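You operate a simulated robot arm through the tools that you are given. There is no shell and no other tool.

You run a simulated two-armed robot. Do the job below in one go: nothing can be reset, and whatever is moved stays where it is left.

TASK
Flare the short cream tube and stand it in the bench done tray.
Fine: push it into the die, clamp it, one pull at SMALL; leave clamp open and lever up. Set down upright: what you pick out.

It is judged by the outcome, as a careful person would: the job done as asked, and still so three seconds after it is handed in. It fails if anything else is knocked over, pushed out of place, dropped, spilled or broken.

THE ROBOT
Two 7-joint arms with two-finger parallel grippers on one trunk that stands fixed in place. Base frame: the origin is at the foot of the trunk, x ahead of it, y to its left, z up. Units: m, degrees, N and s.
The left shoulder is at [0.025, 0.182, 1.236], the right one opposite. With the tool pointing down near the work surface each hand reaches from about 0.18 to 0.7 m from the base axis, measured 20 degrees to its own side. Payload 3.91 kg a hand.
The tool frame of a hand sits at the grasp point between the pads (the TCP): z along the fingers, y along the line on which they close. The tips reach 0.03 m beyond it. Largest opening 0.11 m; finger width 0.02, thickness 0.01; the body of the gripper, 0.048 by 0.112 m, starts 0.055 m behind the TCP.
Orientation is that of the tool frame in the base frame, as a unit quaternion [w, x, y, z]. With the fingers straight down and closing along the base's y, the tool's x points along the base's -x, its y along +y and its z along -z.

THE INTERFACE
- The arms move only by the tool arm_command. It takes "left_commands", "right_commands" or both (then of equal length, played together; a hand with none holds still); each is a list of rows, each a list of 6 numbers: the shift along the tool's x, y, z in m, then the turn, a rotation vector about the tool's x, y, z in rad. In form: [[dx, dy, dz, rx, ry, rz], ...]. A call has 1 to 20 rows; each row is the pose to reach, as a shift and turn from the pose commanded when the call began, along the tool's axes at that moment. "left_hand" and "right_hand" are, for a hand that has rows, the opening, from 0 (shut) to 1 (fully open), set as the call begins (left out, the last holds). A row lasts 0.2 s, in which the tool goes at most 0.05 m and 8.6 degrees; a call with a longer step from one row to the next is refused whole, and so is a gripper value outside its range. Where a pose cannot be reached the arm comes as near as it can. A force on the tool above 40 N (or 10 N above the force at the start of the call, whichever is more), or a blocked arm, ends the call early, and 0.2 s more pass. The fingers move at their own pace (about 0.072 m/s each) and stop on an object; they squeeze with about 23 N. The grip force told is the motor's: it shows also when the fingers shut on nothing. Time passes only in rows, and 0.2 s behind the last, so rows that repeat a pose let the fingers close. The reply holds the time, the measured pose of the TCP, the force on the tool along the base axes, the opening and the grip force, in the units named above and with some noise, with the torque about the TCP (base axes, N m) and any sound that the robot's microphone picked up.
- Cameras (640 x 400 px; columns grow to the right, rows downward): "scene" is now at [0.1249, -0.0477, 1.4629]; the picture's right is [-0.51, -0.86, 0.00], its down [-0.26, 0.15, -0.95] and it looks along [0.82, -0.49, -0.30] (base axes); focal length 214 px, centre (320, 200). "left" rides on the left gripper at [0.073, -0.017, -0.103] in its tool frame; the picture's right is [0.23, 0.97, 0.00], its down [-0.76, 0.18, -0.62] and it looks along [-0.61, 0.14, 0.78] (tool axes); focal length 222 px, centre (320, 200). "right" rides on the right gripper at [0.072, 0.017, -0.103] in its tool frame; the picture's right is [-0.23, 0.97, 0.00], its down [-0.76, -0.18, -0.62] and it looks along [-0.61, -0.14, 0.78] (tool axes); focal length 222 px, centre (320, 200). There is no depth. A picture from a camera that has moved, and an enlarged one, comes with that camera's place and axes in the base frame and with its lens.
- grab_frame(camera): a new picture of that camera. The clock stands still meanwhile.
- lift_body(by): slides the trunk up (or, below 0, down) by that many m; the arms and the scene camera ride with it, the base frame stays. It gives what a move gives, with no picture.
- aim_head(pan, tilt): turns the head with the scene camera to pan (to the left, within 80 degrees either way) and tilt (down, from -29 to 69), counted from straight ahead of the robot. It gives what a move gives.
- enlarge(camera, box): a new picture of the part [left, top, right, bottom] of that camera's present view, enlarged. The clock stands still meanwhile.
- sign_off(): hands the job in; it is judged then, once.

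Nothing tells you positions but the pictures and the camera data. Unless the task says otherwise, let go and move clear before handing in.

The tools are called after "Emit:" as name(argument=value, ...) on one line, values as JSON. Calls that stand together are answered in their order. arm_command: Moves the arms, as the interface text tells. Its arguments: {"type":"object","properties":{"left_commands":{"type":"array","items":{"type":"array","items":{"type":"number"}}},"left_hand":{"type":"number"},"right_commands":{"type":"array","items":{"type":"array","items":{"type":"number"}}},"right_hand":{"type":"number"}},"required":[]} The other tools are called the same way: lift_body (by) slides the trunk up or down; aim_head (pan, tilt) turns the head that bears the scene camera; grab_frame (camera) takes a picture; enlarge (camera, box) takes an enlarged picture of a part of a camera's view; sign_off () hands the job in.

At the start:

```text
clock: 0.0
left_eef_pos: [0.2994, -0.0349, 1.4121]
left_tcp_rot: [-0.005, -0.004, 1.0, -0.002]
left_contact_force: [-0.3, -0.4, 0.0]
left_ft_torque: [-0.01, -0.01, -0.01]
left_gripper_width: 0.11
left_gripper_force: 0.2
right_eef_pos: [0.2086, -0.2994, 1.4783]
right_tcp_rot: [0.0, 0.0, 1.0, 0.0]
right_contact_force: [0.2, 0.7, 0.1]
right_ft_torque: [-0.01, 0.01, 0.01]
right_gripper_width: 0.1103
right_gripper_force: 0.1
trunk travel left (down, up): [-0.489, 0.026]
head pan, tilt: [-27.1, 23.2]
```

scene: 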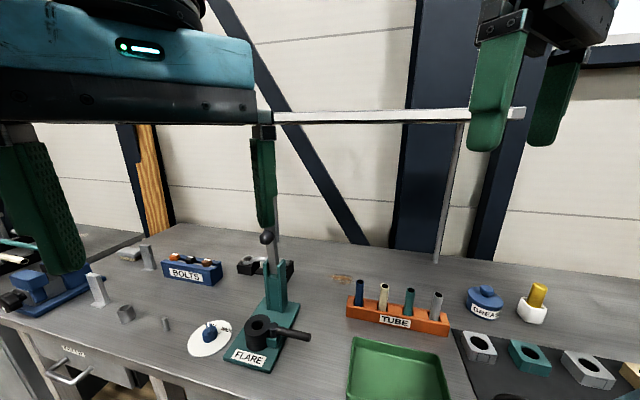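
right: 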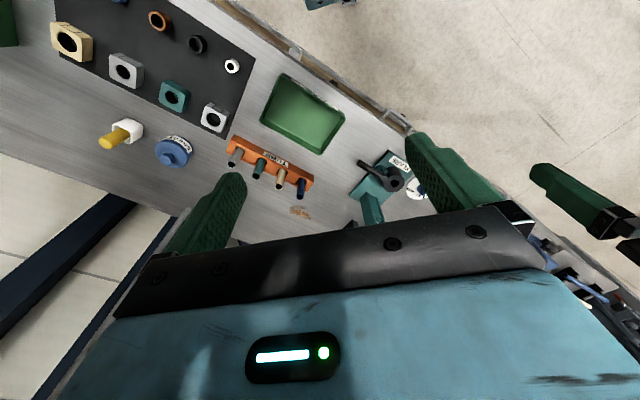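
left: 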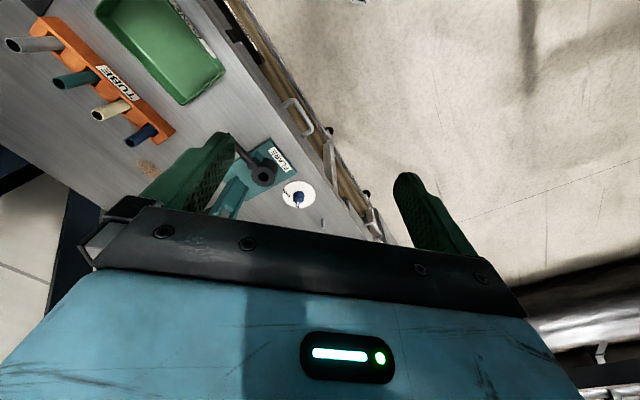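

I see a bench with a flaring press (FLARE), a tube rack (TUBE) holding blue, cream, teal and gray tubes, a green tray and other items. I'll take closer pictures first to locate the cream tube, the die, the clamp, the lever, the size dial and the done tray.

Emit:
enlarge(camera="scene", box=[180, 210, 340, 380])

Emit:
enlarge(camera="scene", box=[330, 260, 640, 400])

Emit:
enlarge(camera="scene", box=[0, 220, 240, 400])

Emit:
enlarge(camera="left", box=[200, 100, 360, 230])

Emit:
enlarge(camera="right", box=[40, 0, 440, 240])

```text
2.35 times, centred on (260, 295) of scene
camera zoom: at [0.1249, -0.0477, 1.4629], right [-0.51, -0.86, 0.0], down [-0.26, 0.15, -0.95], along [0.82, -0.49, -0.3], focal length 505 px, centre (461, -24)
```

zoom: 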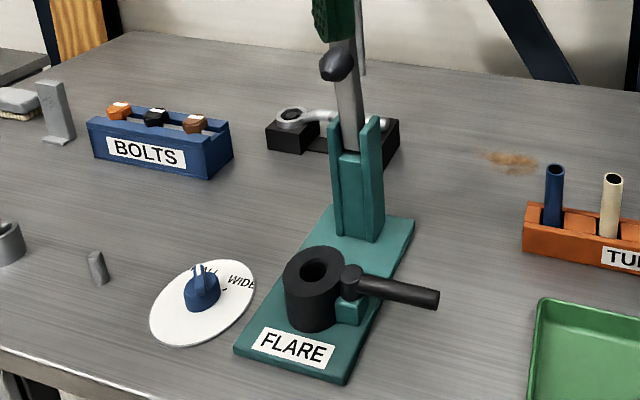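

```text
2.06 times, centred on (485, 330) of scene
camera zoom: at [0.1249, -0.0477, 1.4629], right [-0.51, -0.86, 0.0], down [-0.26, 0.15, -0.95], along [0.82, -0.49, -0.3], focal length 443 px, centre (-21, -68)
```

zoom: 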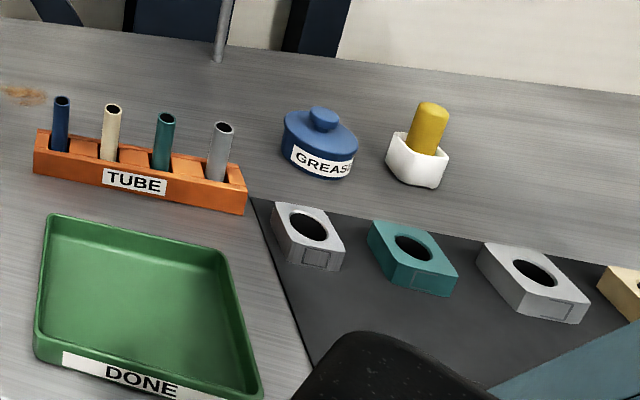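

```text
2.22 times, centred on (120, 310) of scene
camera zoom: at [0.1249, -0.0477, 1.4629], right [-0.51, -0.86, 0.0], down [-0.26, 0.15, -0.95], along [0.82, -0.49, -0.3], focal length 477 px, centre (764, -44)
```

zoom: 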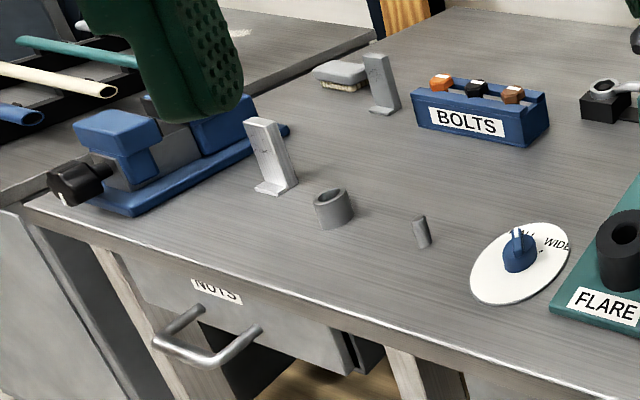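

```text
3.08 times, centred on (280, 165) of left
camera zoom: at [0.2283, -0.051, 1.5173], right [-0.23, 0.97, 0.0], down [0.77, 0.19, 0.62], along [0.6, 0.14, -0.79], focal length 684 px, centre (443, 308)
```

zoom: 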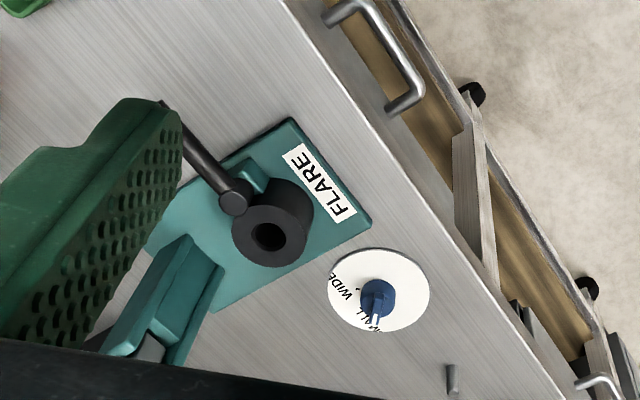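

```text
1.60 times, centred on (240, 120) of right
camera zoom: at [0.1347, -0.2842, 1.5815], right [0.23, 0.97, 0.0], down [0.76, -0.18, 0.62], along [0.61, -0.14, -0.78], focal length 355 px, centre (448, 328)
```

zoom: 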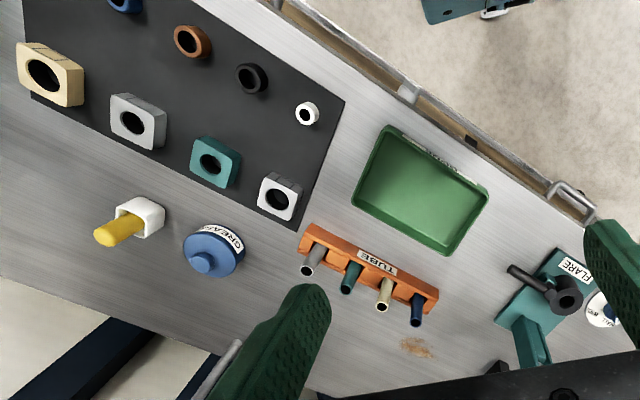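

The flare press has a black die with a clamp handle, a SMALL/WIDE dial to its left and an upright lever. The cream tube stands second in the orange rack, at about (0.51, -0.51). I'll move the left arm out of the view first so I can look more closely at the dial and lever.

Emit:
arm_command(left_commands=[[0, 0.05, 0, 0, 0, 0], [0, 0.1, 0, 0, 0, 0], [0, 0.15, 0, 0, 0, 0], [0, 0.2, 0, 0, 0, 0], [0, 0.25, 0, 0, 0, 0]])

Emit:
aim_head(pan=-20, tilt=40)

Emit:
grab_frame(camera="scene")

Emit:
grab_frame(camera="left")

```text
clock: 0.9
left_eef_pos: [0.3052, 0.1173, 1.4102]
left_tcp_rot: [-0.006, -0.017, 1.0, -0.001]
left_contact_force: [31.1, -15.2, -1.8]
left_ft_torque: [1.69, 3.49, 1.97]
left_gripper_width: 0.1096
left_gripper_force: 0.1
right_eef_pos: [0.2082, -0.2978, 1.4784]
right_tcp_rot: [0.0, 0.001, 1.0, -0.002]
right_contact_force: [0.8, 0.1, 0.2]
right_ft_torque: [-0.03, 0.06, 0.01]
right_gripper_width: 0.11
right_gripper_force: 0.0
trunk travel left (down, up): [-0.489, 0.026]
head pan, tilt: [-27.1, 23.2]
stopped in row 4 (left hand): the force on the tool passed its limit at 46 N (the readings are from after the stop); the commanded pose is now the measured one
```

```text
clock: 1.7
left_eef_pos: [0.3063, 0.1166, 1.4091]
left_tcp_rot: [-0.004, -0.014, 1.0, 0.004]
left_contact_force: [39.7, 7.0, -47.3]
left_ft_torque: [-0.03, -0.16, -0.07]
left_gripper_width: 0.11
left_gripper_force: 0.1
right_eef_pos: [0.2078, -0.3015, 1.4773]
right_tcp_rot: [0.0, 0.0, 1.0, 0.0]
right_contact_force: [0.4, 0.5, -0.3]
right_ft_torque: [-0.03, 0.0, -0.03]
right_gripper_width: 0.1098
right_gripper_force: 0.0
trunk travel left (down, up): [-0.489, 0.026]
head pan, tilt: [-20.0, 40.0]
```

```text
taken
camera scene: at [0.1315, -0.0279, 1.4467], right [-0.3, -0.95, 0.0], down [-0.44, 0.14, -0.89], along [0.85, -0.27, -0.46], focal length 214 px, centre (320, 200)
```

scene: 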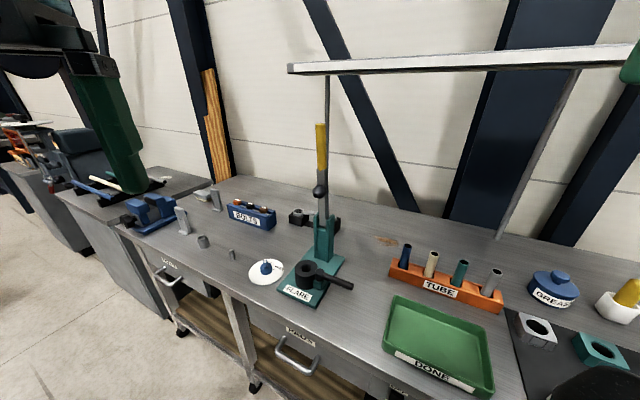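

```text
taken
camera left: at [0.2358, 0.0976, 1.5134], right [-0.26, 0.97, 0.01], down [0.76, 0.2, 0.62], along [0.6, 0.16, -0.79], focal length 222 px, centre (320, 200)
```

left: 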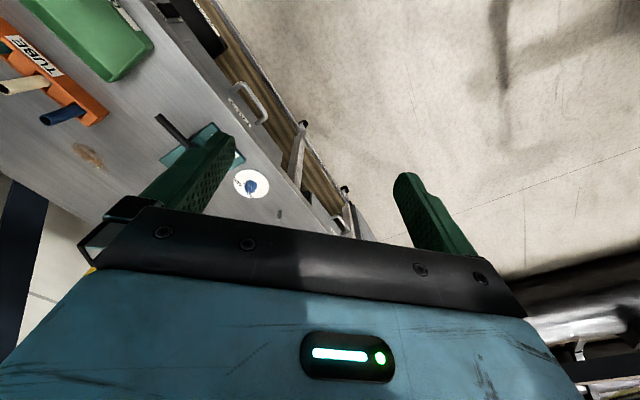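

The left hand brushed something, probably the head, so I'll back it off forward and down. Then I'll zoom in on the press.

Emit:
arm_command(left_commands=[[-0.03, 0, 0.0, 0, 0, 0], [-0.06, 0, 0.03, 0, 0, 0]])

Emit:
enlarge(camera="scene", box=[240, 110, 400, 310])

Emit:
enlarge(camera="scene", box=[240, 240, 360, 315])

```text
clock: 2.3
left_eef_pos: [0.3652, 0.1193, 1.3816]
left_tcp_rot: [-0.003, -0.009, 1.0, -0.003]
left_contact_force: [0.3, 0.2, 0.1]
left_ft_torque: [-0.02, 0.02, -0.04]
left_gripper_width: 0.11
left_gripper_force: 0.1
right_eef_pos: [0.2107, -0.3008, 1.4775]
right_tcp_rot: [-0.001, 0.0, 1.0, 0.0]
right_contact_force: [0.1, 0.6, 0.3]
right_ft_torque: [-0.02, 0.04, -0.01]
right_gripper_width: 0.1102
right_gripper_force: 0.1
trunk travel left (down, up): [-0.489, 0.026]
head pan, tilt: [-20.0, 40.0]
```

```text
2.00 times, centred on (320, 210) of scene
camera zoom: at [0.1264, -0.0285, 1.4276], right [-0.34, -0.94, 0.0], down [-0.6, 0.22, -0.77], along [0.72, -0.26, -0.64], focal length 429 px, centre (320, 180)
```

zoom: 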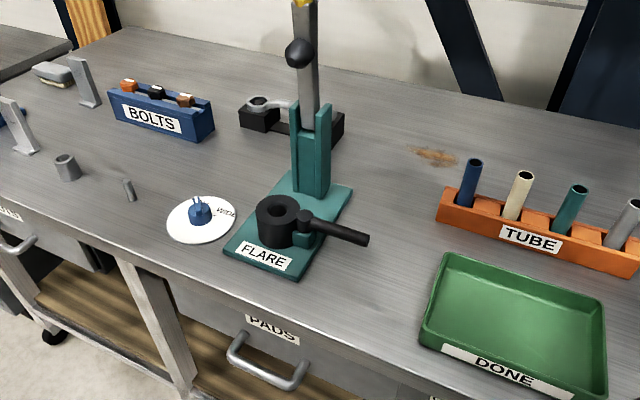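

```text
5.33 times, centred on (300, 278) of scene
camera zoom: at [0.1264, -0.0285, 1.4276], right [-0.34, -0.94, 0.0], down [-0.6, 0.22, -0.77], along [0.72, -0.26, -0.64], focal length 1144 px, centre (427, -213)
```

zoom: 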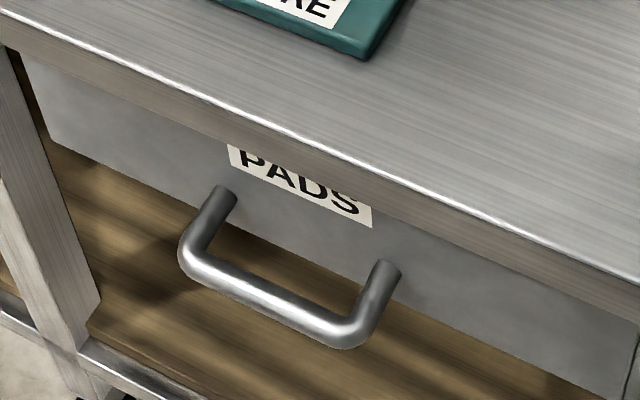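

The head is free of the arm now. I'll zoom in on the press and dial again with this view.

Emit:
grab_frame(camera="scene")

Emit:
enlarge(camera="scene", box=[230, 190, 350, 265])

Emit:
enlarge(camera="scene", box=[280, 80, 360, 230])

Emit:
enlarge(camera="scene", box=[360, 170, 520, 320])

```text
taken
camera scene: at [0.1264, -0.0285, 1.4276], right [-0.34, -0.94, 0.0], down [-0.6, 0.22, -0.77], along [0.72, -0.26, -0.64], focal length 214 px, centre (320, 200)
```

scene: 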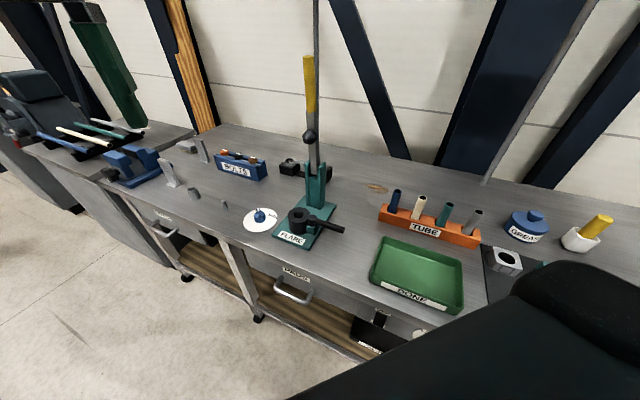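

```text
5.33 times, centred on (290, 228) of scene
camera zoom: at [0.1264, -0.0285, 1.4276], right [-0.34, -0.94, 0.0], down [-0.6, 0.22, -0.77], along [0.72, -0.26, -0.64], focal length 1144 px, centre (480, 53)
```

zoom: 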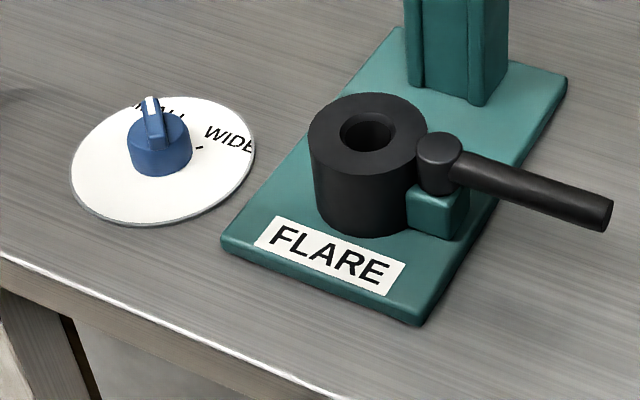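

```text
2.67 times, centred on (320, 155) of scene
camera zoom: at [0.1264, -0.0285, 1.4276], right [-0.34, -0.94, 0.0], down [-0.6, 0.22, -0.77], along [0.72, -0.26, -0.64], focal length 572 px, centre (320, 320)
```

zoom: 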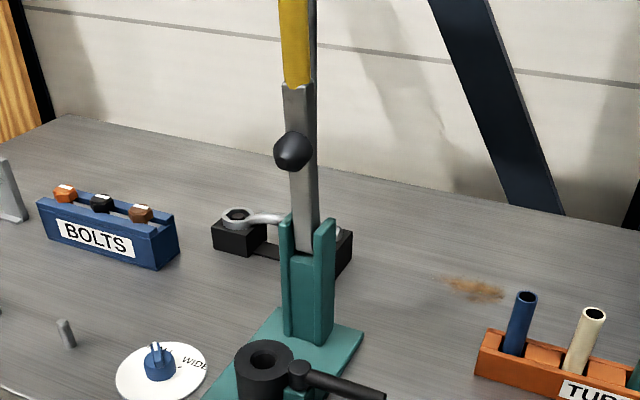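

```text
2.67 times, centred on (440, 245) of scene
camera zoom: at [0.1264, -0.0285, 1.4276], right [-0.34, -0.94, 0.0], down [-0.6, 0.22, -0.77], along [0.72, -0.26, -0.64], focal length 572 px, centre (0, 80)
```

zoom: 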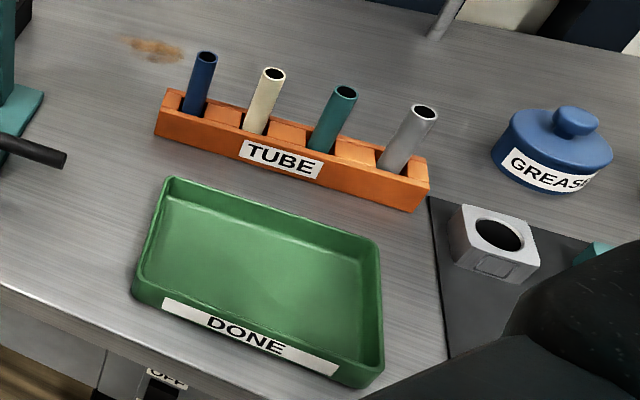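

The press is turned about 45° with the bench. Its lever stands upright, with a yellow grip and a cone that swings down over the die. I'll bring both wrist cameras nearer to measure the dial, die, clamp, rack and tray.

Emit:
arm_command(left_commands=[[0.0, -0.03, 0.03, 0, 0, 0], [0.0, -0.06, 0.06, 0, 0, 0], [0.0, -0.09, 0.09, 0, 0, 0], [0.0, -0.12, 0.12, 0, 0, 0], [0.0, -0.15, 0.14, 0, 0, 0], [0.0, -0.17, 0.15, 0, 0, 0], [0.0, -0.17, 0.15, 0, 0, 0]])

Emit:
grab_frame(camera="left")

Emit:
grab_frame(camera="scene")

```text
clock: 3.9
left_eef_pos: [0.3684, -0.0507, 1.2335]
left_tcp_rot: [-0.003, -0.01, 1.0, -0.001]
left_contact_force: [-0.2, -1.1, -0.5]
left_ft_torque: [0.02, -0.01, 0.0]
left_gripper_width: 0.1099
left_gripper_force: 0.0
right_eef_pos: [0.2083, -0.3009, 1.4771]
right_tcp_rot: [0.0, 0.0, 1.0, 0.0]
right_contact_force: [0.2, 0.4, -0.7]
right_ft_torque: [-0.01, 0.04, -0.02]
right_gripper_width: 0.11
right_gripper_force: 0.2
trunk travel left (down, up): [-0.489, 0.026]
head pan, tilt: [-20.0, 40.0]
```

```text
taken
camera left: at [0.2962, -0.0679, 1.3372], right [-0.25, 0.97, 0.0], down [0.76, 0.19, 0.62], along [0.6, 0.15, -0.79], focal length 222 px, centre (320, 200)
```

left: 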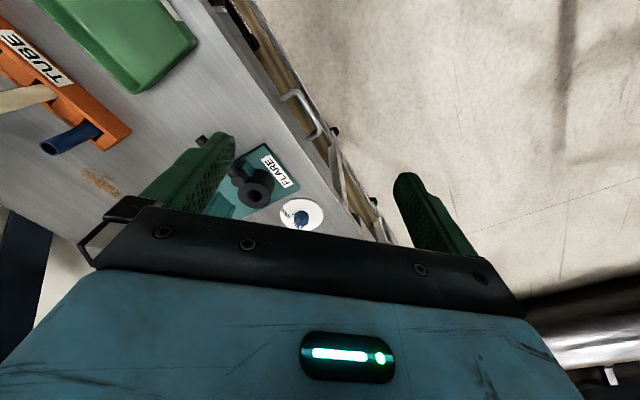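

```text
taken
camera scene: at [0.1244, -0.0288, 1.4277], right [-0.34, -0.94, 0.0], down [-0.6, 0.22, -0.77], along [0.72, -0.26, -0.64], focal length 214 px, centre (320, 200)
```

scene: 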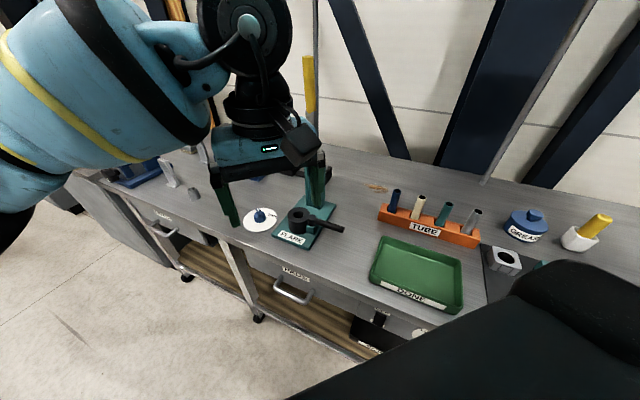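

I'll enlarge the left wrist view on the dial and the press.

Emit:
enlarge(camera="left", box=[190, 130, 340, 235])

Emit:
enlarge(camera="left", box=[270, 190, 334, 235])

Emit:
enlarge(camera="scene", box=[230, 195, 290, 235])

```text
3.81 times, centred on (265, 182) of left
camera zoom: at [0.2962, -0.0679, 1.3372], right [-0.25, 0.97, 0.0], down [0.76, 0.19, 0.62], along [0.6, 0.15, -0.79], focal length 846 px, centre (530, 267)
```

zoom: 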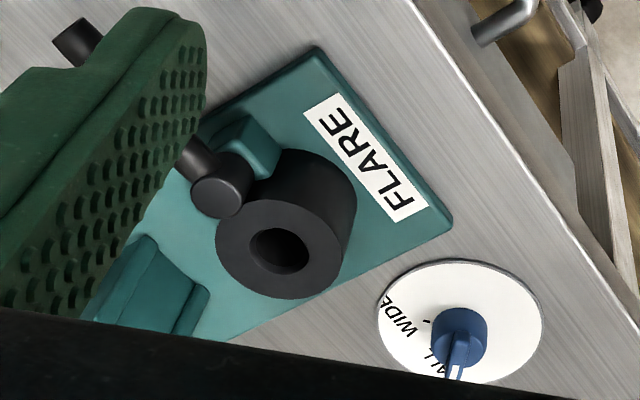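

```text
8.89 times, centred on (302, 212) of left
camera zoom: at [0.2962, -0.0679, 1.3372], right [-0.25, 0.97, 0.0], down [0.76, 0.19, 0.62], along [0.6, 0.15, -0.79], focal length 1974 px, centre (480, 89)
```

zoom: 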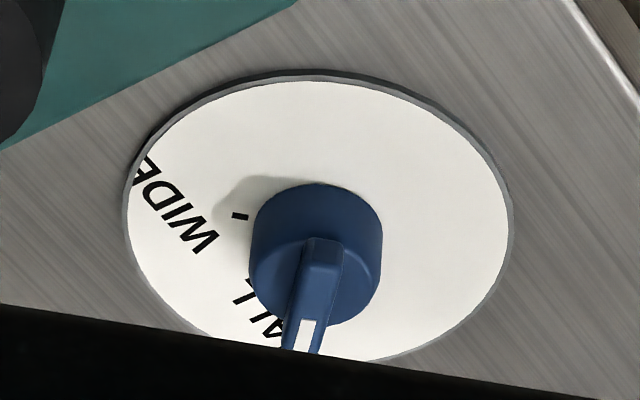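

```text
10.00 times, centred on (260, 215) of scene
camera zoom: at [0.1244, -0.0288, 1.4277], right [-0.34, -0.94, 0.0], down [-0.6, 0.22, -0.77], along [0.72, -0.26, -0.64], focal length 2145 px, centre (920, 50)
```

zoom: 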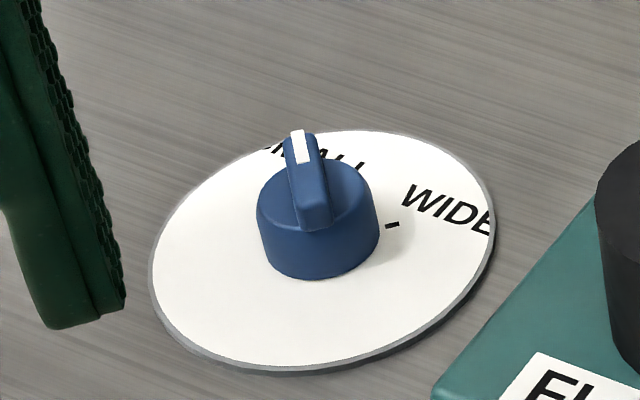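

The pointer looks to be at or near SMALL, but this angle hides the tick. I'll turn the left hand and look down at the dial from its left side to be certain.

Emit:
arm_command(left_commands=[[-0.021, 0.003, 0.009, 0, 0, 0.143], [-0.042, 0.006, 0.019, 0, 0, 0.286], [-0.063, 0.009, 0.028, 0, 0, 0.428], [-0.084, 0.011, 0.037, 0, 0, 0.571], [-0.105, 0.014, 0.047, 0, 0, 0.714], [-0.127, 0.017, 0.056, 0, 0, 0.857], [-0.148, 0.02, 0.066, 0, 0, 1.0], [-0.169, 0.023, 0.075, 0, 0, 1.142], [-0.19, 0.025, 0.084, 0, 0, 1.285], [-0.211, 0.028, 0.094, 0, 0, 1.428], [-0.232, 0.031, 0.103, 0, 0, 1.571], [-0.232, 0.031, 0.103, 0, 0, 1.571]])

Emit:
grab_frame(camera="left")

```text
clock: 6.5
left_eef_pos: [0.4422, 0.0405, 1.0974]
left_tcp_rot: [0.047, 0.594, 0.803, 0.016]
left_contact_force: [-0.3, 0.2, -0.6]
left_ft_torque: [0.03, -0.01, -0.03]
left_gripper_width: 0.1102
left_gripper_force: 0.0
left hand out of reach, approached as far as the arm can: row 8, 9, 10, 11, 12
right_eef_pos: [0.2079, -0.3016, 1.4782]
right_tcp_rot: [0.001, 0.0, 1.0, 0.001]
right_contact_force: [0.0, 0.0, 0.2]
right_ft_torque: [0.01, 0.0, 0.01]
right_gripper_width: 0.11
right_gripper_force: 0.0
trunk travel left (down, up): [-0.489, 0.026]
head pan, tilt: [-20.0, 40.0]
```

```text
taken
camera left: at [0.3944, 0.1083, 1.1954], right [0.86, 0.5, 0.07], down [0.33, -0.66, 0.68], along [0.38, -0.56, -0.73], focal length 222 px, centre (320, 200)
```

left: 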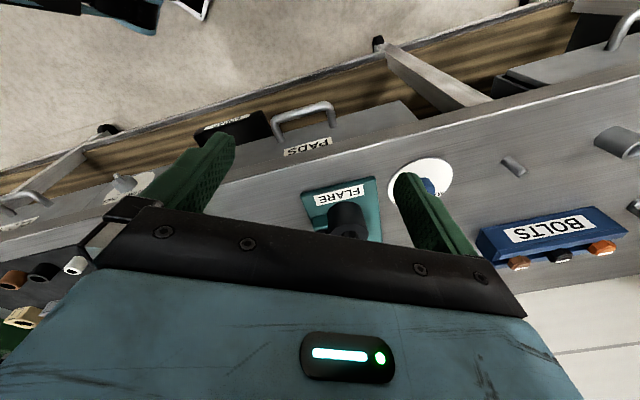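

The left arm reached its limit at that yaw, and the dial is hidden behind a finger. I'll back off some of the turn and shift the hand to uncover it.

Emit:
arm_command(left_commands=[[0.004, 0.019, -0.009, 0, 0, -0.14], [0.008, 0.039, -0.018, 0, 0, -0.28], [0.0125, 0.059, -0.026, 0, 0, -0.42], [0.0125, 0.059, -0.026, 0, 0, -0.42]])

Emit:
grab_frame(camera="left")

```text
clock: 7.5
left_eef_pos: [0.4865, 0.0699, 1.133]
left_tcp_rot: [0.048, 0.413, 0.91, 0.006]
left_contact_force: [-0.1, -0.9, 0.7]
left_ft_torque: [-0.01, 0.0, -0.02]
left_gripper_width: 0.1098
left_gripper_force: 0.1
right_eef_pos: [0.2081, -0.3022, 1.4781]
right_tcp_rot: [0.001, -0.001, 1.0, 0.001]
right_contact_force: [0.6, 0.5, -0.1]
right_ft_torque: [0.0, -0.04, -0.02]
right_gripper_width: 0.1099
right_gripper_force: 0.1
trunk travel left (down, up): [-0.489, 0.026]
head pan, tilt: [-20.0, 40.0]
```

```text
taken
camera left: at [0.4171, 0.117, 1.2297], right [0.58, 0.81, 0.03], down [0.57, -0.44, 0.69], along [0.58, -0.39, -0.72], focal length 222 px, centre (320, 200)
```

left: 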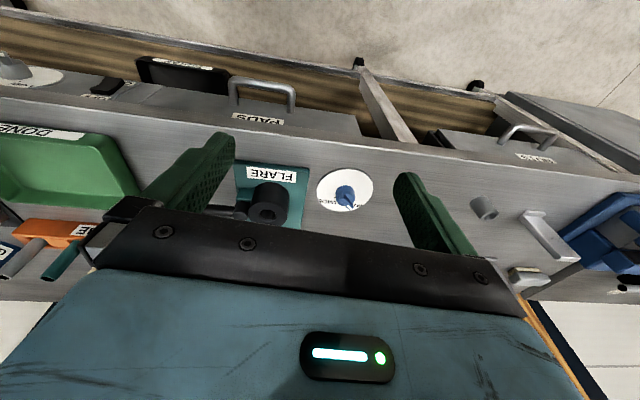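

The dial is now uncovered between the fingers. I'll enlarge it, along with the die and clamp.

Emit:
enlarge(camera="left", box=[310, 160, 380, 215])

Emit:
enlarge(camera="left", box=[200, 140, 320, 230])

```text
7.27 times, centred on (345, 188) of left
camera zoom: at [0.4171, 0.117, 1.2297], right [0.58, 0.81, 0.03], down [0.57, -0.44, 0.69], along [0.58, -0.39, -0.72], focal length 1615 px, centre (138, 291)
```

zoom: 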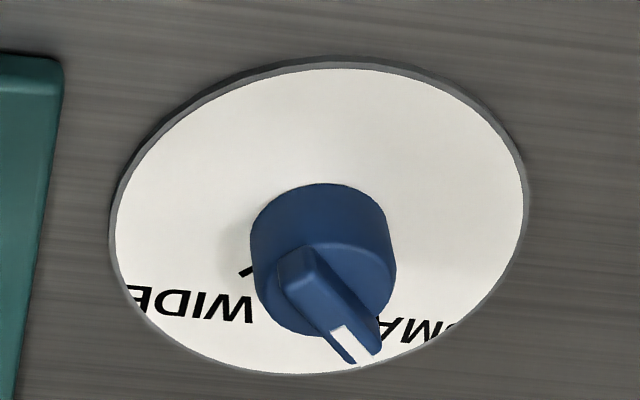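

```text
4.44 times, centred on (260, 185) of left
camera zoom: at [0.4171, 0.117, 1.2297], right [0.58, 0.81, 0.03], down [0.57, -0.44, 0.69], along [0.58, -0.39, -0.72], focal length 987 px, centre (587, 267)
```

zoom: 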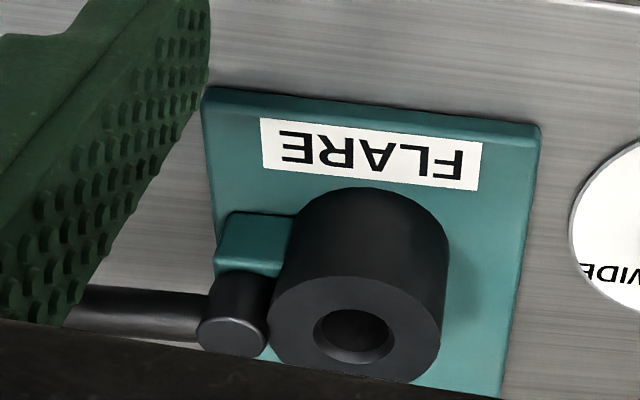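

The bench top works out at about z = 0.875 and the die mouth at about (0.616, -0.135, 0.949). The pointer appears to be on SMALL. I'll take one closer, steeper look at the dial to confirm it.

Emit:
arm_command(left_commands=[[-0.033, 0.022, -0.002, 0, 0, 0], [-0.066, 0.044, -0.004, 0, 0, 0], [-0.0985, 0.0664, -0.0056, 0, 0, 0], [-0.0985, 0.0664, -0.0056, 0, 0, 0]])

Emit:
grab_frame(camera="left")

```text
clock: 8.5
left_eef_pos: [0.5615, 0.0464, 1.1434]
left_tcp_rot: [0.05, 0.413, 0.909, 0.006]
left_contact_force: [-0.9, -0.4, -0.3]
left_ft_torque: [0.0, 0.01, -0.03]
left_gripper_width: 0.11
left_gripper_force: 0.0
left hand out of reach, approached as far as the arm can: row 3, 4
right_eef_pos: [0.2081, -0.3014, 1.4768]
right_tcp_rot: [-0.001, 0.0, 1.0, 0.001]
right_contact_force: [-0.2, -1.0, -0.1]
right_ft_torque: [-0.01, 0.01, 0.0]
right_gripper_width: 0.11
right_gripper_force: 0.0
trunk travel left (down, up): [-0.489, 0.026]
head pan, tilt: [-20.0, 40.0]
```

```text
taken
camera left: at [0.4924, 0.0946, 1.2417], right [0.58, 0.81, 0.03], down [0.57, -0.44, 0.69], along [0.58, -0.39, -0.72], focal length 222 px, centre (320, 200)
```

left: 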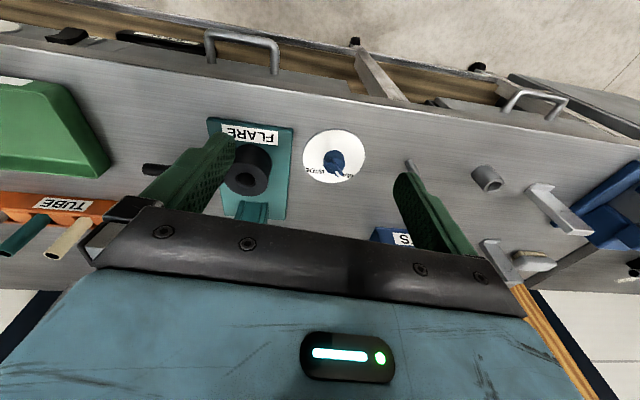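

Zooming in on the dial from this position.

Emit:
enlarge(camera="left", box=[295, 120, 375, 190])

Emit:
enlarge(camera="left", box=[200, 110, 300, 225])

```text
5.71 times, centred on (335, 155) of left
camera zoom: at [0.4924, 0.0946, 1.2417], right [0.58, 0.81, 0.03], down [0.57, -0.44, 0.69], along [0.58, -0.39, -0.72], focal length 1269 px, centre (234, 457)
```

zoom: 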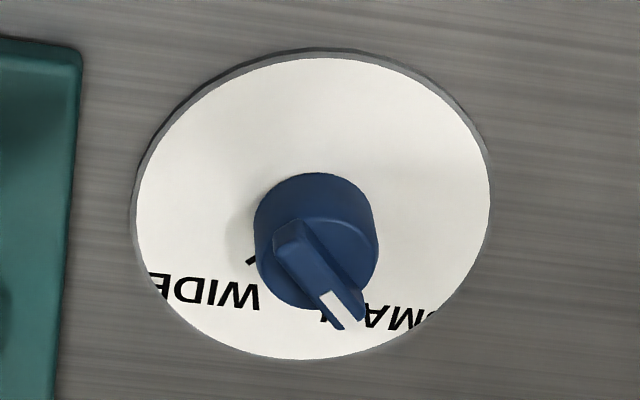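

```text
3.48 times, centred on (250, 168) of left
camera zoom: at [0.4924, 0.0946, 1.2417], right [0.58, 0.81, 0.03], down [0.57, -0.44, 0.69], along [0.58, -0.39, -0.72], focal length 773 px, centre (564, 313)
```

zoom: 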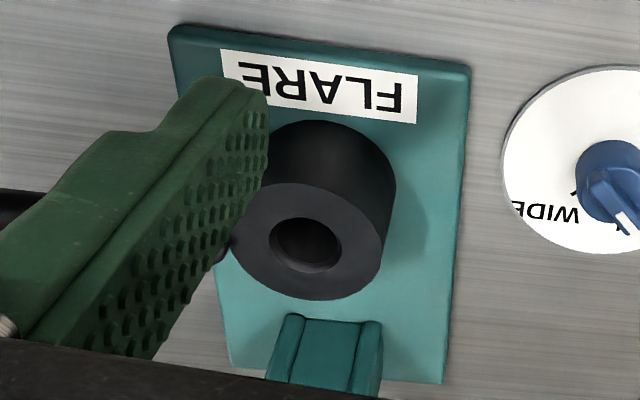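

The dial is on SMALL: the pointer at about -5° matches the label at about -7°, and WIDE is at about -78°, so I'll leave it alone. Next I'll park the left arm clear and bring the right hand, turned to the rack's angle, near the cream tube.

Emit:
arm_command(left_commands=[[0.037, -0.003, -0.002, 0, 0, 0], [0.074, -0.006, -0.003, 0, 0, 0], [0.111, -0.01, -0.005, 0, 0, 0], [0.148, -0.013, -0.006, 0, 0, 0], [0.185, -0.016, -0.008, 0, 0, 0], [0.2216, -0.0192, -0.0092, 0, 0, 0], [0.2216, -0.0192, -0.0092, 0, 0, 0], [0.2216, -0.0192, -0.0092, 0, 0, 0], [0.2216, -0.0192, -0.0092, 0, 0, 0], [0.2216, -0.0192, -0.0092, 0, 0, 0], [0.2216, -0.0192, -0.0092, 0, 0, 0]], right_commands=[[-0.0232, -0.0159, 0.0328, 0, 0, -0.0785], [-0.0464, -0.0318, 0.0656, 0, 0, -0.157], [-0.0696, -0.0477, 0.0984, 0, 0, -0.2355], [-0.0928, -0.0636, 0.1312, 0, 0, -0.314], [-0.116, -0.0795, 0.164, 0, 0, -0.3925], [-0.1392, -0.0954, 0.1968, 0, 0, -0.471], [-0.1624, -0.1113, 0.2296, 0, 0, -0.5495], [-0.1856, -0.1272, 0.2624, 0, 0, -0.628], [-0.2088, -0.1431, 0.2952, 0, 0, -0.7065], [-0.232, -0.159, 0.328, 0, 0, -0.785], [-0.232, -0.159, 0.328, 0, 0, -0.785]])

Emit:
grab_frame(camera="right")

Emit:
grab_frame(camera="scene")

```text
clock: 10.9
left_eef_pos: [0.3994, 0.2034, 1.1365]
left_tcp_rot: [0.05, 0.413, 0.909, 0.006]
left_contact_force: [0.1, -0.3, 0.9]
left_ft_torque: [-0.02, -0.01, 0.0]
left_gripper_width: 0.1099
left_gripper_force: 0.1
right_eef_pos: [0.3784, -0.3327, 1.161]
right_tcp_rot: [0.001, -0.382, 0.924, -0.002]
right_contact_force: [0.2, -0.4, 0.1]
right_ft_torque: [0.0, 0.0, 0.01]
right_gripper_width: 0.1102
right_gripper_force: 0.0
right hand out of reach, approached as far as the arm can: row 7, 8, 9, 10, 11
trunk travel left (down, up): [-0.489, 0.026]
head pan, tilt: [-20.0, 40.0]
```

```text
taken
camera right: at [0.313, -0.3718, 1.2652], right [-0.52, 0.85, 0.0], down [0.66, 0.41, 0.62], along [0.53, 0.33, -0.78], focal length 222 px, centre (320, 200)
```

right: 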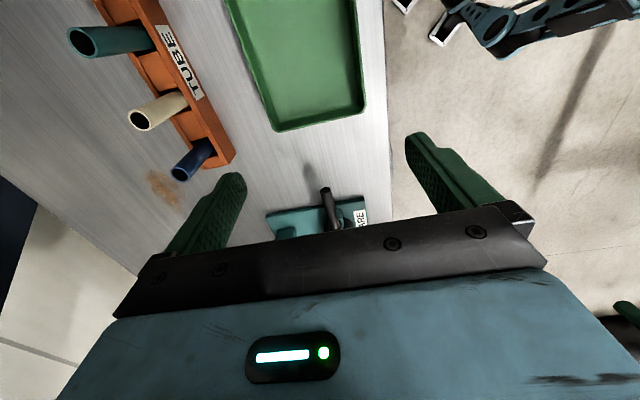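

```text
taken
camera scene: at [0.123, -0.0289, 1.4279], right [-0.34, -0.94, 0.0], down [-0.6, 0.22, -0.77], along [0.72, -0.26, -0.64], focal length 214 px, centre (320, 200)
```

scene: 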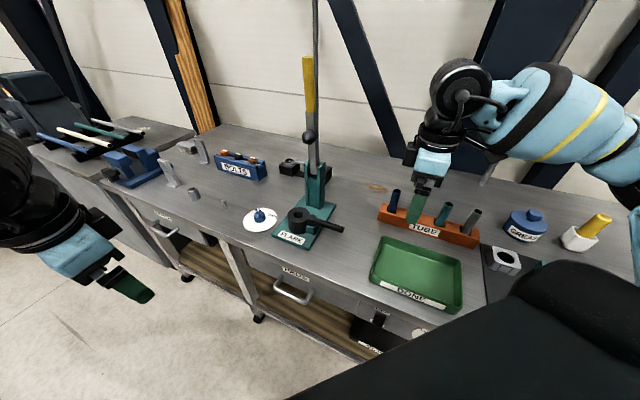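

The right arm can't reach outward with that yaw. I'll turn the hand the other way so the fingers close along the rack, and approach above the cream tube.

Emit:
arm_command(right_commands=[[0.001, -0.004, 0, 0, 0, 0.143], [0.003, -0.012, 0, 0, 0, 0.286], [0.006, -0.023, 0, 0, 0, 0.428], [0.009, -0.035, 0, 0, 0, 0.571], [0.012, -0.048, 0, 0, 0, 0.714], [0.015, -0.06, 0, 0, 0, 0.857], [0.018, -0.073, 0, 0, 0, 1.0], [0.021, -0.085, 0, 0, 0, 1.142], [0.024, -0.098, 0, 0, 0, 1.285], [0.027, -0.108, 0, 0, 0, 1.428], [0.0281, -0.1132, 0, 0, 0, 1.571], [0.0281, -0.1132, 0, 0, 0, 1.571]], right_hand=0.55)

Emit:
grab_frame(camera="right")

Emit:
grab_frame(camera="scene")

```text
clock: 13.5
left_eef_pos: [0.4024, 0.2036, 1.1365]
left_tcp_rot: [0.049, 0.413, 0.909, 0.006]
left_contact_force: [-0.3, -1.1, 0.3]
left_ft_torque: [-0.01, -0.03, 0.0]
left_gripper_width: 0.1101
left_gripper_force: 0.0
right_eef_pos: [0.4341, -0.4377, 1.15]
right_tcp_rot: [0.0, 0.384, 0.923, 0.0]
right_contact_force: [0.2, -0.4, 0.5]
right_ft_torque: [0.02, -0.01, 0.02]
right_gripper_width: 0.0603
right_gripper_force: 0.1
trunk travel left (down, up): [-0.489, 0.026]
head pan, tilt: [-20.0, 40.0]
```

```text
taken
camera right: at [0.395, -0.3745, 1.2547], right [0.85, 0.53, 0.0], down [0.41, -0.67, 0.62], along [0.33, -0.53, -0.78], focal length 222 px, centre (320, 200)
```

right: 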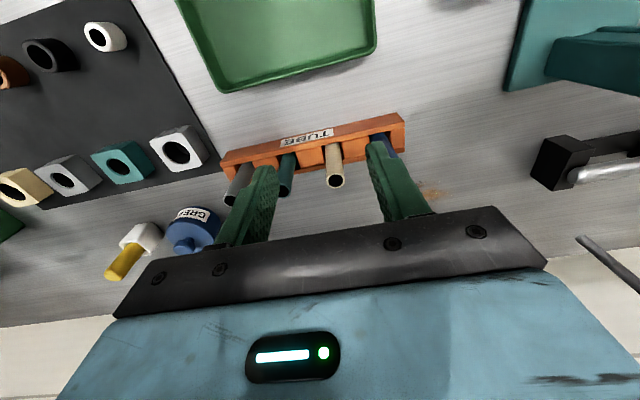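

```text
taken
camera scene: at [0.1244, -0.0293, 1.4277], right [-0.34, -0.94, 0.0], down [-0.6, 0.22, -0.77], along [0.72, -0.26, -0.64], focal length 214 px, centre (320, 200)
```

scene: 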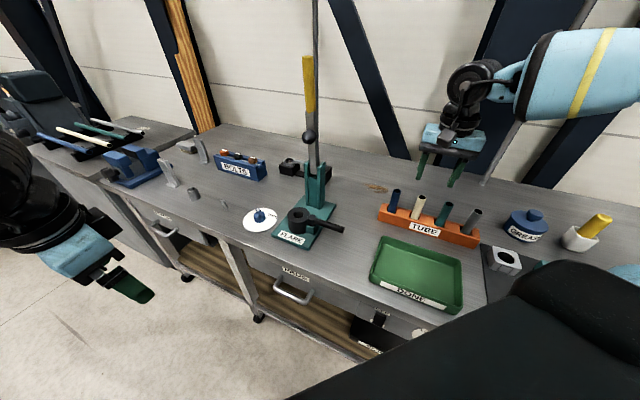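

The right hand now has a good reachable orientation. I'll enlarge the view to refine the cream tube position, then move over it.

Emit:
enlarge(camera="right", box=[210, 90, 430, 230])

Emit:
arm_command(right_commands=[[-0.035, 0, 0.02, 0, 0, 0], [-0.07, 0, 0.045, 0, 0, 0], [-0.1039, 0, 0.07, 0, 0, 0], [-0.1039, 0, 0.07, 0, 0, 0]])

Emit:
grab_frame(camera="right")

```text
2.86 times, centred on (320, 160) of right
camera zoom: at [0.395, -0.3745, 1.2547], right [0.85, 0.53, 0.0], down [0.41, -0.67, 0.62], along [0.33, -0.53, -0.78], focal length 635 px, centre (320, 314)
```

zoom: 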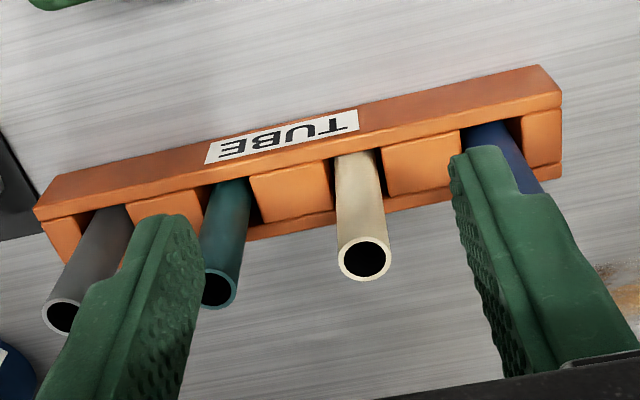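

```text
clock: 14.5
left_eef_pos: [0.3997, 0.2037, 1.1371]
left_tcp_rot: [0.05, 0.414, 0.909, 0.004]
left_contact_force: [-0.5, 0.0, 0.3]
left_ft_torque: [0.01, 0.0, -0.02]
left_gripper_width: 0.1101
left_gripper_force: 0.1
right_eef_pos: [0.5089, -0.5082, 1.0794]
right_tcp_rot: [0.001, 0.384, 0.923, 0.0]
right_contact_force: [0.6, -0.6, 0.8]
right_ft_torque: [0.01, -0.02, -0.02]
right_gripper_width: 0.0604
right_gripper_force: 0.0
trunk travel left (down, up): [-0.489, 0.026]
head pan, tilt: [-20.0, 40.0]
```

```text
taken
camera right: at [0.4685, -0.4455, 1.1827], right [0.85, 0.53, 0.0], down [0.41, -0.66, 0.62], along [0.33, -0.53, -0.78], focal length 222 px, centre (320, 200)
```

right: 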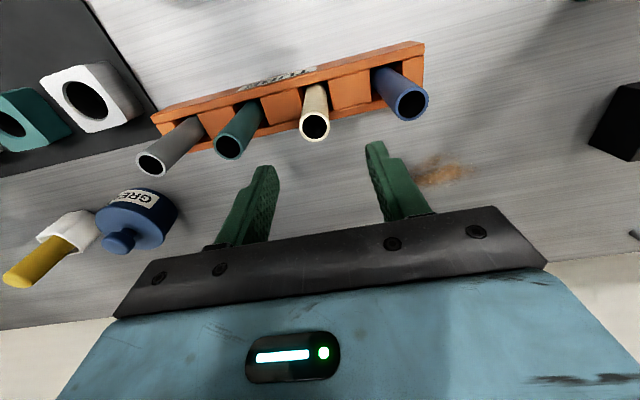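

The cream tube top is at about (0.500, -0.504) and near z = 1.0. I'll correct by about 1 cm, lower a little and check again before gripping.

Emit:
arm_command(right_commands=[[0.0045, -0.002, 0.017, 0, 0, 0], [0.0089, -0.0037, 0.035, 0, 0, 0], [0.0089, -0.0037, 0.035, 0, 0, 0]])

Emit:
grab_frame(camera="right")

Emit:
enlarge(camera="scene", box=[370, 120, 510, 260])

```text
clock: 15.3
left_eef_pos: [0.4013, 0.2038, 1.1366]
left_tcp_rot: [0.05, 0.412, 0.91, 0.005]
left_contact_force: [0.3, 0.3, -0.1]
left_ft_torque: [0.01, -0.05, -0.04]
left_gripper_width: 0.1099
left_gripper_force: 0.0
right_eef_pos: [0.4997, -0.5046, 1.0451]
right_tcp_rot: [0.0, 0.383, 0.924, 0.0]
right_contact_force: [0.1, 0.5, 0.7]
right_ft_torque: [-0.02, 0.01, 0.0]
right_gripper_width: 0.0605
right_gripper_force: 0.0
trunk travel left (down, up): [-0.489, 0.026]
head pan, tilt: [-20.0, 40.0]
```

```text
taken
camera right: at [0.4604, -0.4431, 1.1495], right [0.85, 0.53, 0.0], down [0.41, -0.67, 0.62], along [0.33, -0.53, -0.78], focal length 222 px, centre (320, 200)
```

right: 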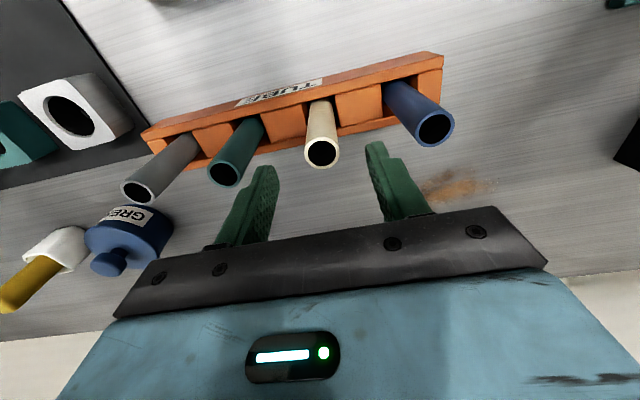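

```text
2.86 times, centred on (440, 190) of scene
camera zoom: at [0.1244, -0.0293, 1.4277], right [-0.34, -0.94, 0.0], down [-0.6, 0.22, -0.77], along [0.72, -0.26, -0.64], focal length 613 px, centre (-23, 229)
```

zoom: 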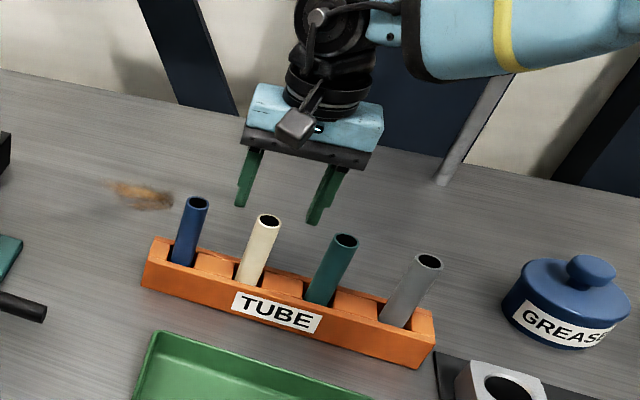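

The hand is centred over the cream tube, whose top is about 1.00 m high. I'll lower to z = 0.99 and close the fingers gently.

Emit:
arm_command(right_commands=[[0, 0, 0.015, 0, 0, 0], [0, 0, 0.03, 0, 0, 0], [0, 0, 0.045, 0, 0, 0], [0, 0, 0.055, 0, 0, 0], [0, 0, 0.055, 0, 0, 0]])

Emit:
grab_frame(camera="right")

Emit:
enlarge(camera="scene", box=[370, 120, 510, 260])

```text
clock: 16.5
left_eef_pos: [0.4012, 0.2038, 1.1364]
left_tcp_rot: [0.05, 0.413, 0.909, 0.005]
left_contact_force: [-0.2, -0.5, -0.2]
left_ft_torque: [0.01, 0.0, 0.0]
left_gripper_width: 0.1102
left_gripper_force: 0.0
right_eef_pos: [0.4996, -0.506, 0.993]
right_tcp_rot: [0.0, 0.383, 0.924, 0.001]
right_contact_force: [-0.7, 0.2, 0.1]
right_ft_torque: [0.02, 0.02, 0.01]
right_gripper_width: 0.0606
right_gripper_force: 0.1
trunk travel left (down, up): [-0.489, 0.026]
head pan, tilt: [-20.0, 40.0]
```

```text
taken
camera right: at [0.4603, -0.4436, 1.0963], right [0.85, 0.53, 0.0], down [0.41, -0.66, 0.62], along [0.33, -0.53, -0.78], focal length 222 px, centre (320, 200)
```

right: 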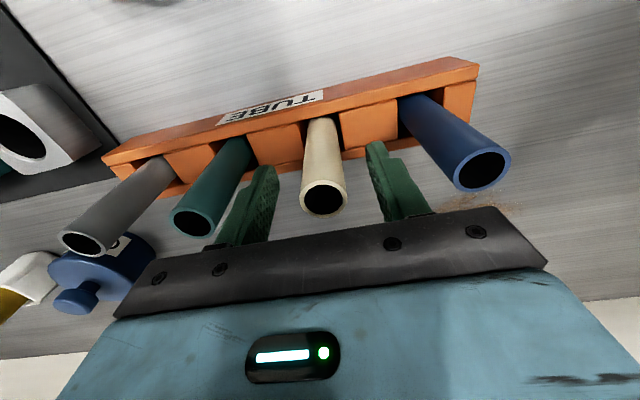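

```text
2.86 times, centred on (440, 190) of scene
camera zoom: at [0.1242, -0.0292, 1.4277], right [-0.34, -0.94, 0.0], down [-0.6, 0.22, -0.77], along [0.72, -0.26, -0.64], focal length 613 px, centre (-23, 229)
```

zoom: 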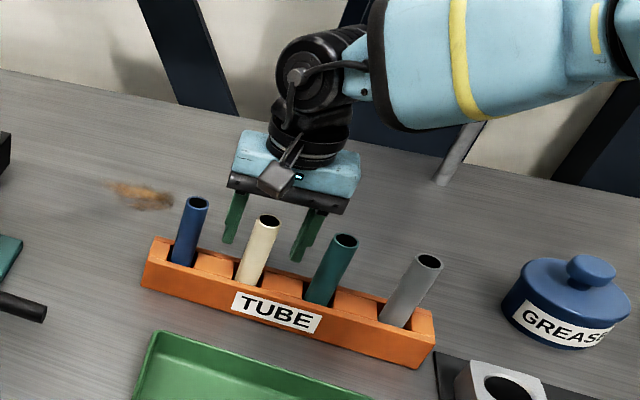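

The tube sits between the pads. I'll close the gripper on it now.

Emit:
arm_command(right_commands=[[0, 0, 0, 0, 0, 0], [0, 0, 0, 0, 0, 0], [0, 0, 0, 0, 0, 0], [0, 0, 0, 0, 0, 0]], right_hand=0.0)

Emit:
grab_frame(camera="right")

```text
clock: 17.5
left_eef_pos: [0.4014, 0.2034, 1.1354]
left_tcp_rot: [0.049, 0.413, 0.909, 0.005]
left_contact_force: [-0.3, -0.2, 0.9]
left_ft_torque: [-0.02, 0.01, 0.02]
left_gripper_width: 0.1097
left_gripper_force: 0.0
right_eef_pos: [0.5006, -0.5071, 0.9919]
right_tcp_rot: [-0.001, 0.383, 0.924, 0.0]
right_contact_force: [0.6, -0.1, 0.3]
right_ft_torque: [0.02, -0.03, -0.02]
right_gripper_width: 0.0235
right_gripper_force: 22.7
trunk travel left (down, up): [-0.489, 0.026]
head pan, tilt: [-20.0, 40.0]
```

```text
taken
camera right: at [0.4604, -0.4436, 1.0963], right [0.85, 0.53, 0.0], down [0.41, -0.66, 0.62], along [0.33, -0.53, -0.78], focal length 222 px, centre (320, 200)
```

right: 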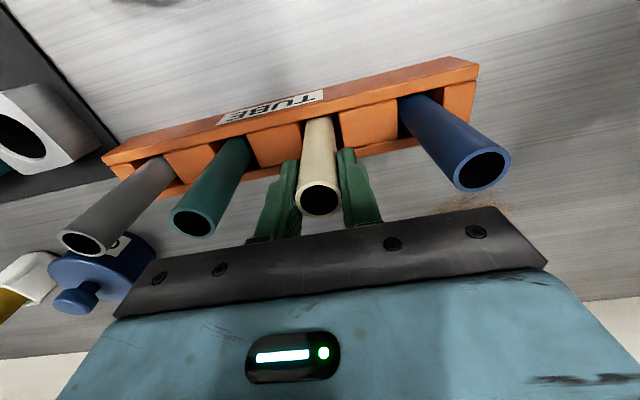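

The cream tube is gripped at 23.5 mm across. I'll lift it straight up out of the rack.

Emit:
arm_command(right_commands=[[0, 0, -0.015, 0, 0, 0], [0, 0, -0.04, 0, 0, 0], [0, 0, -0.07, 0, 0, 0], [0, 0, -0.1, 0, 0, 0], [0, 0, -0.13, 0, 0, 0], [0, 0, -0.15, 0, 0, 0], [0, 0, -0.15, 0, 0, 0]])

Emit:
grab_frame(camera="right")

Emit:
enlarge(camera="scene", box=[370, 70, 520, 260])

```text
clock: 19.1
left_eef_pos: [0.4011, 0.2046, 1.1361]
left_tcp_rot: [0.049, 0.413, 0.909, 0.006]
left_contact_force: [0.5, 0.2, -0.6]
left_ft_torque: [0.01, -0.02, 0.0]
left_gripper_width: 0.1103
left_gripper_force: 0.0
right_eef_pos: [0.4981, -0.5058, 1.1434]
right_tcp_rot: [-0.001, 0.383, 0.924, 0.0]
right_contact_force: [-0.1, -0.2, 0.0]
right_ft_torque: [-0.01, -0.01, 0.05]
right_gripper_width: 0.0236
right_gripper_force: 23.5
trunk travel left (down, up): [-0.489, 0.026]
head pan, tilt: [-20.0, 40.0]
```

```text
taken
camera right: at [0.4578, -0.4441, 1.2473], right [0.85, 0.53, 0.0], down [0.41, -0.66, 0.62], along [0.33, -0.53, -0.78], focal length 222 px, centre (320, 200)
```

right: 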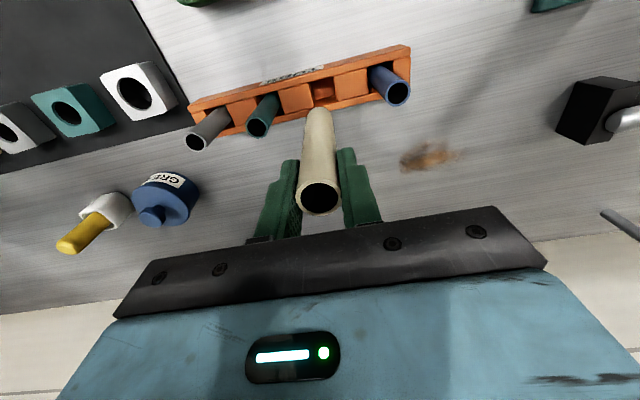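

```text
2.11 times, centred on (445, 165) of scene
camera zoom: at [0.1246, -0.0294, 1.4276], right [-0.34, -0.94, 0.0], down [-0.6, 0.22, -0.77], along [0.72, -0.26, -0.64], focal length 452 px, centre (57, 274)
```

zoom: 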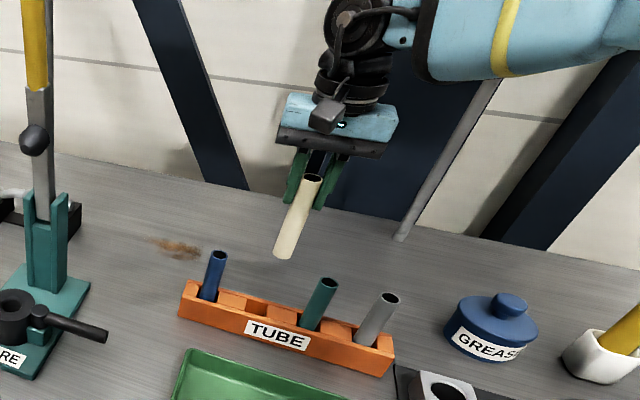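

The tube, about 0.12 m long, is lifted clear. Before carrying it to the die I'll look closely at the lever, cone and clamp, so the hand stays clear of them.

Emit:
enlarge(camera="scene", box=[280, 110, 350, 250])

Emit:
enlarge(camera="scene", box=[270, 195, 350, 250])

```text
2.86 times, centred on (315, 180) of scene
camera zoom: at [0.1246, -0.0294, 1.4276], right [-0.34, -0.94, 0.0], down [-0.6, 0.22, -0.77], along [0.72, -0.26, -0.64], focal length 613 px, centre (334, 257)
```

zoom: 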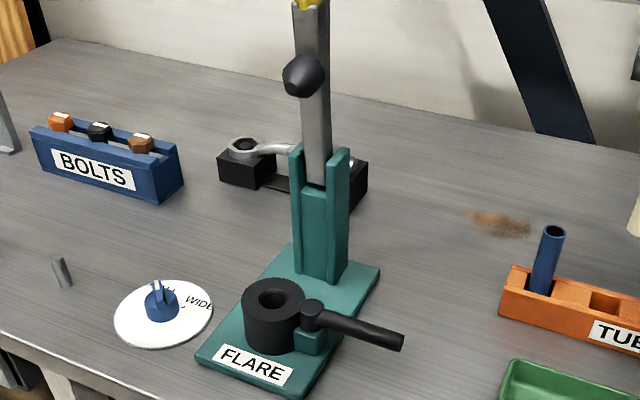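

```text
7.27 times, centred on (310, 222) of scene
camera zoom: at [0.1246, -0.0294, 1.4276], right [-0.34, -0.94, 0.0], down [-0.6, 0.22, -0.77], along [0.72, -0.26, -0.64], focal length 1560 px, centre (393, 36)
```

zoom: 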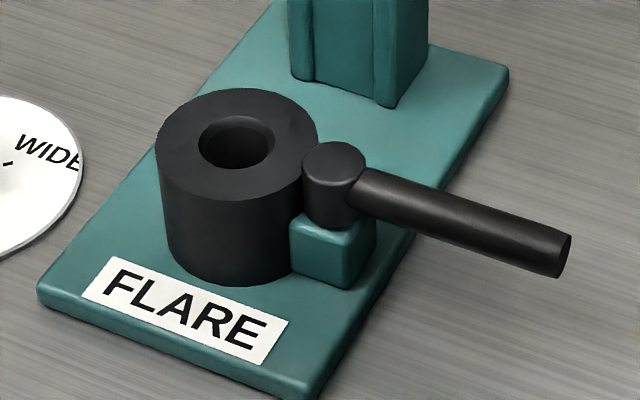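

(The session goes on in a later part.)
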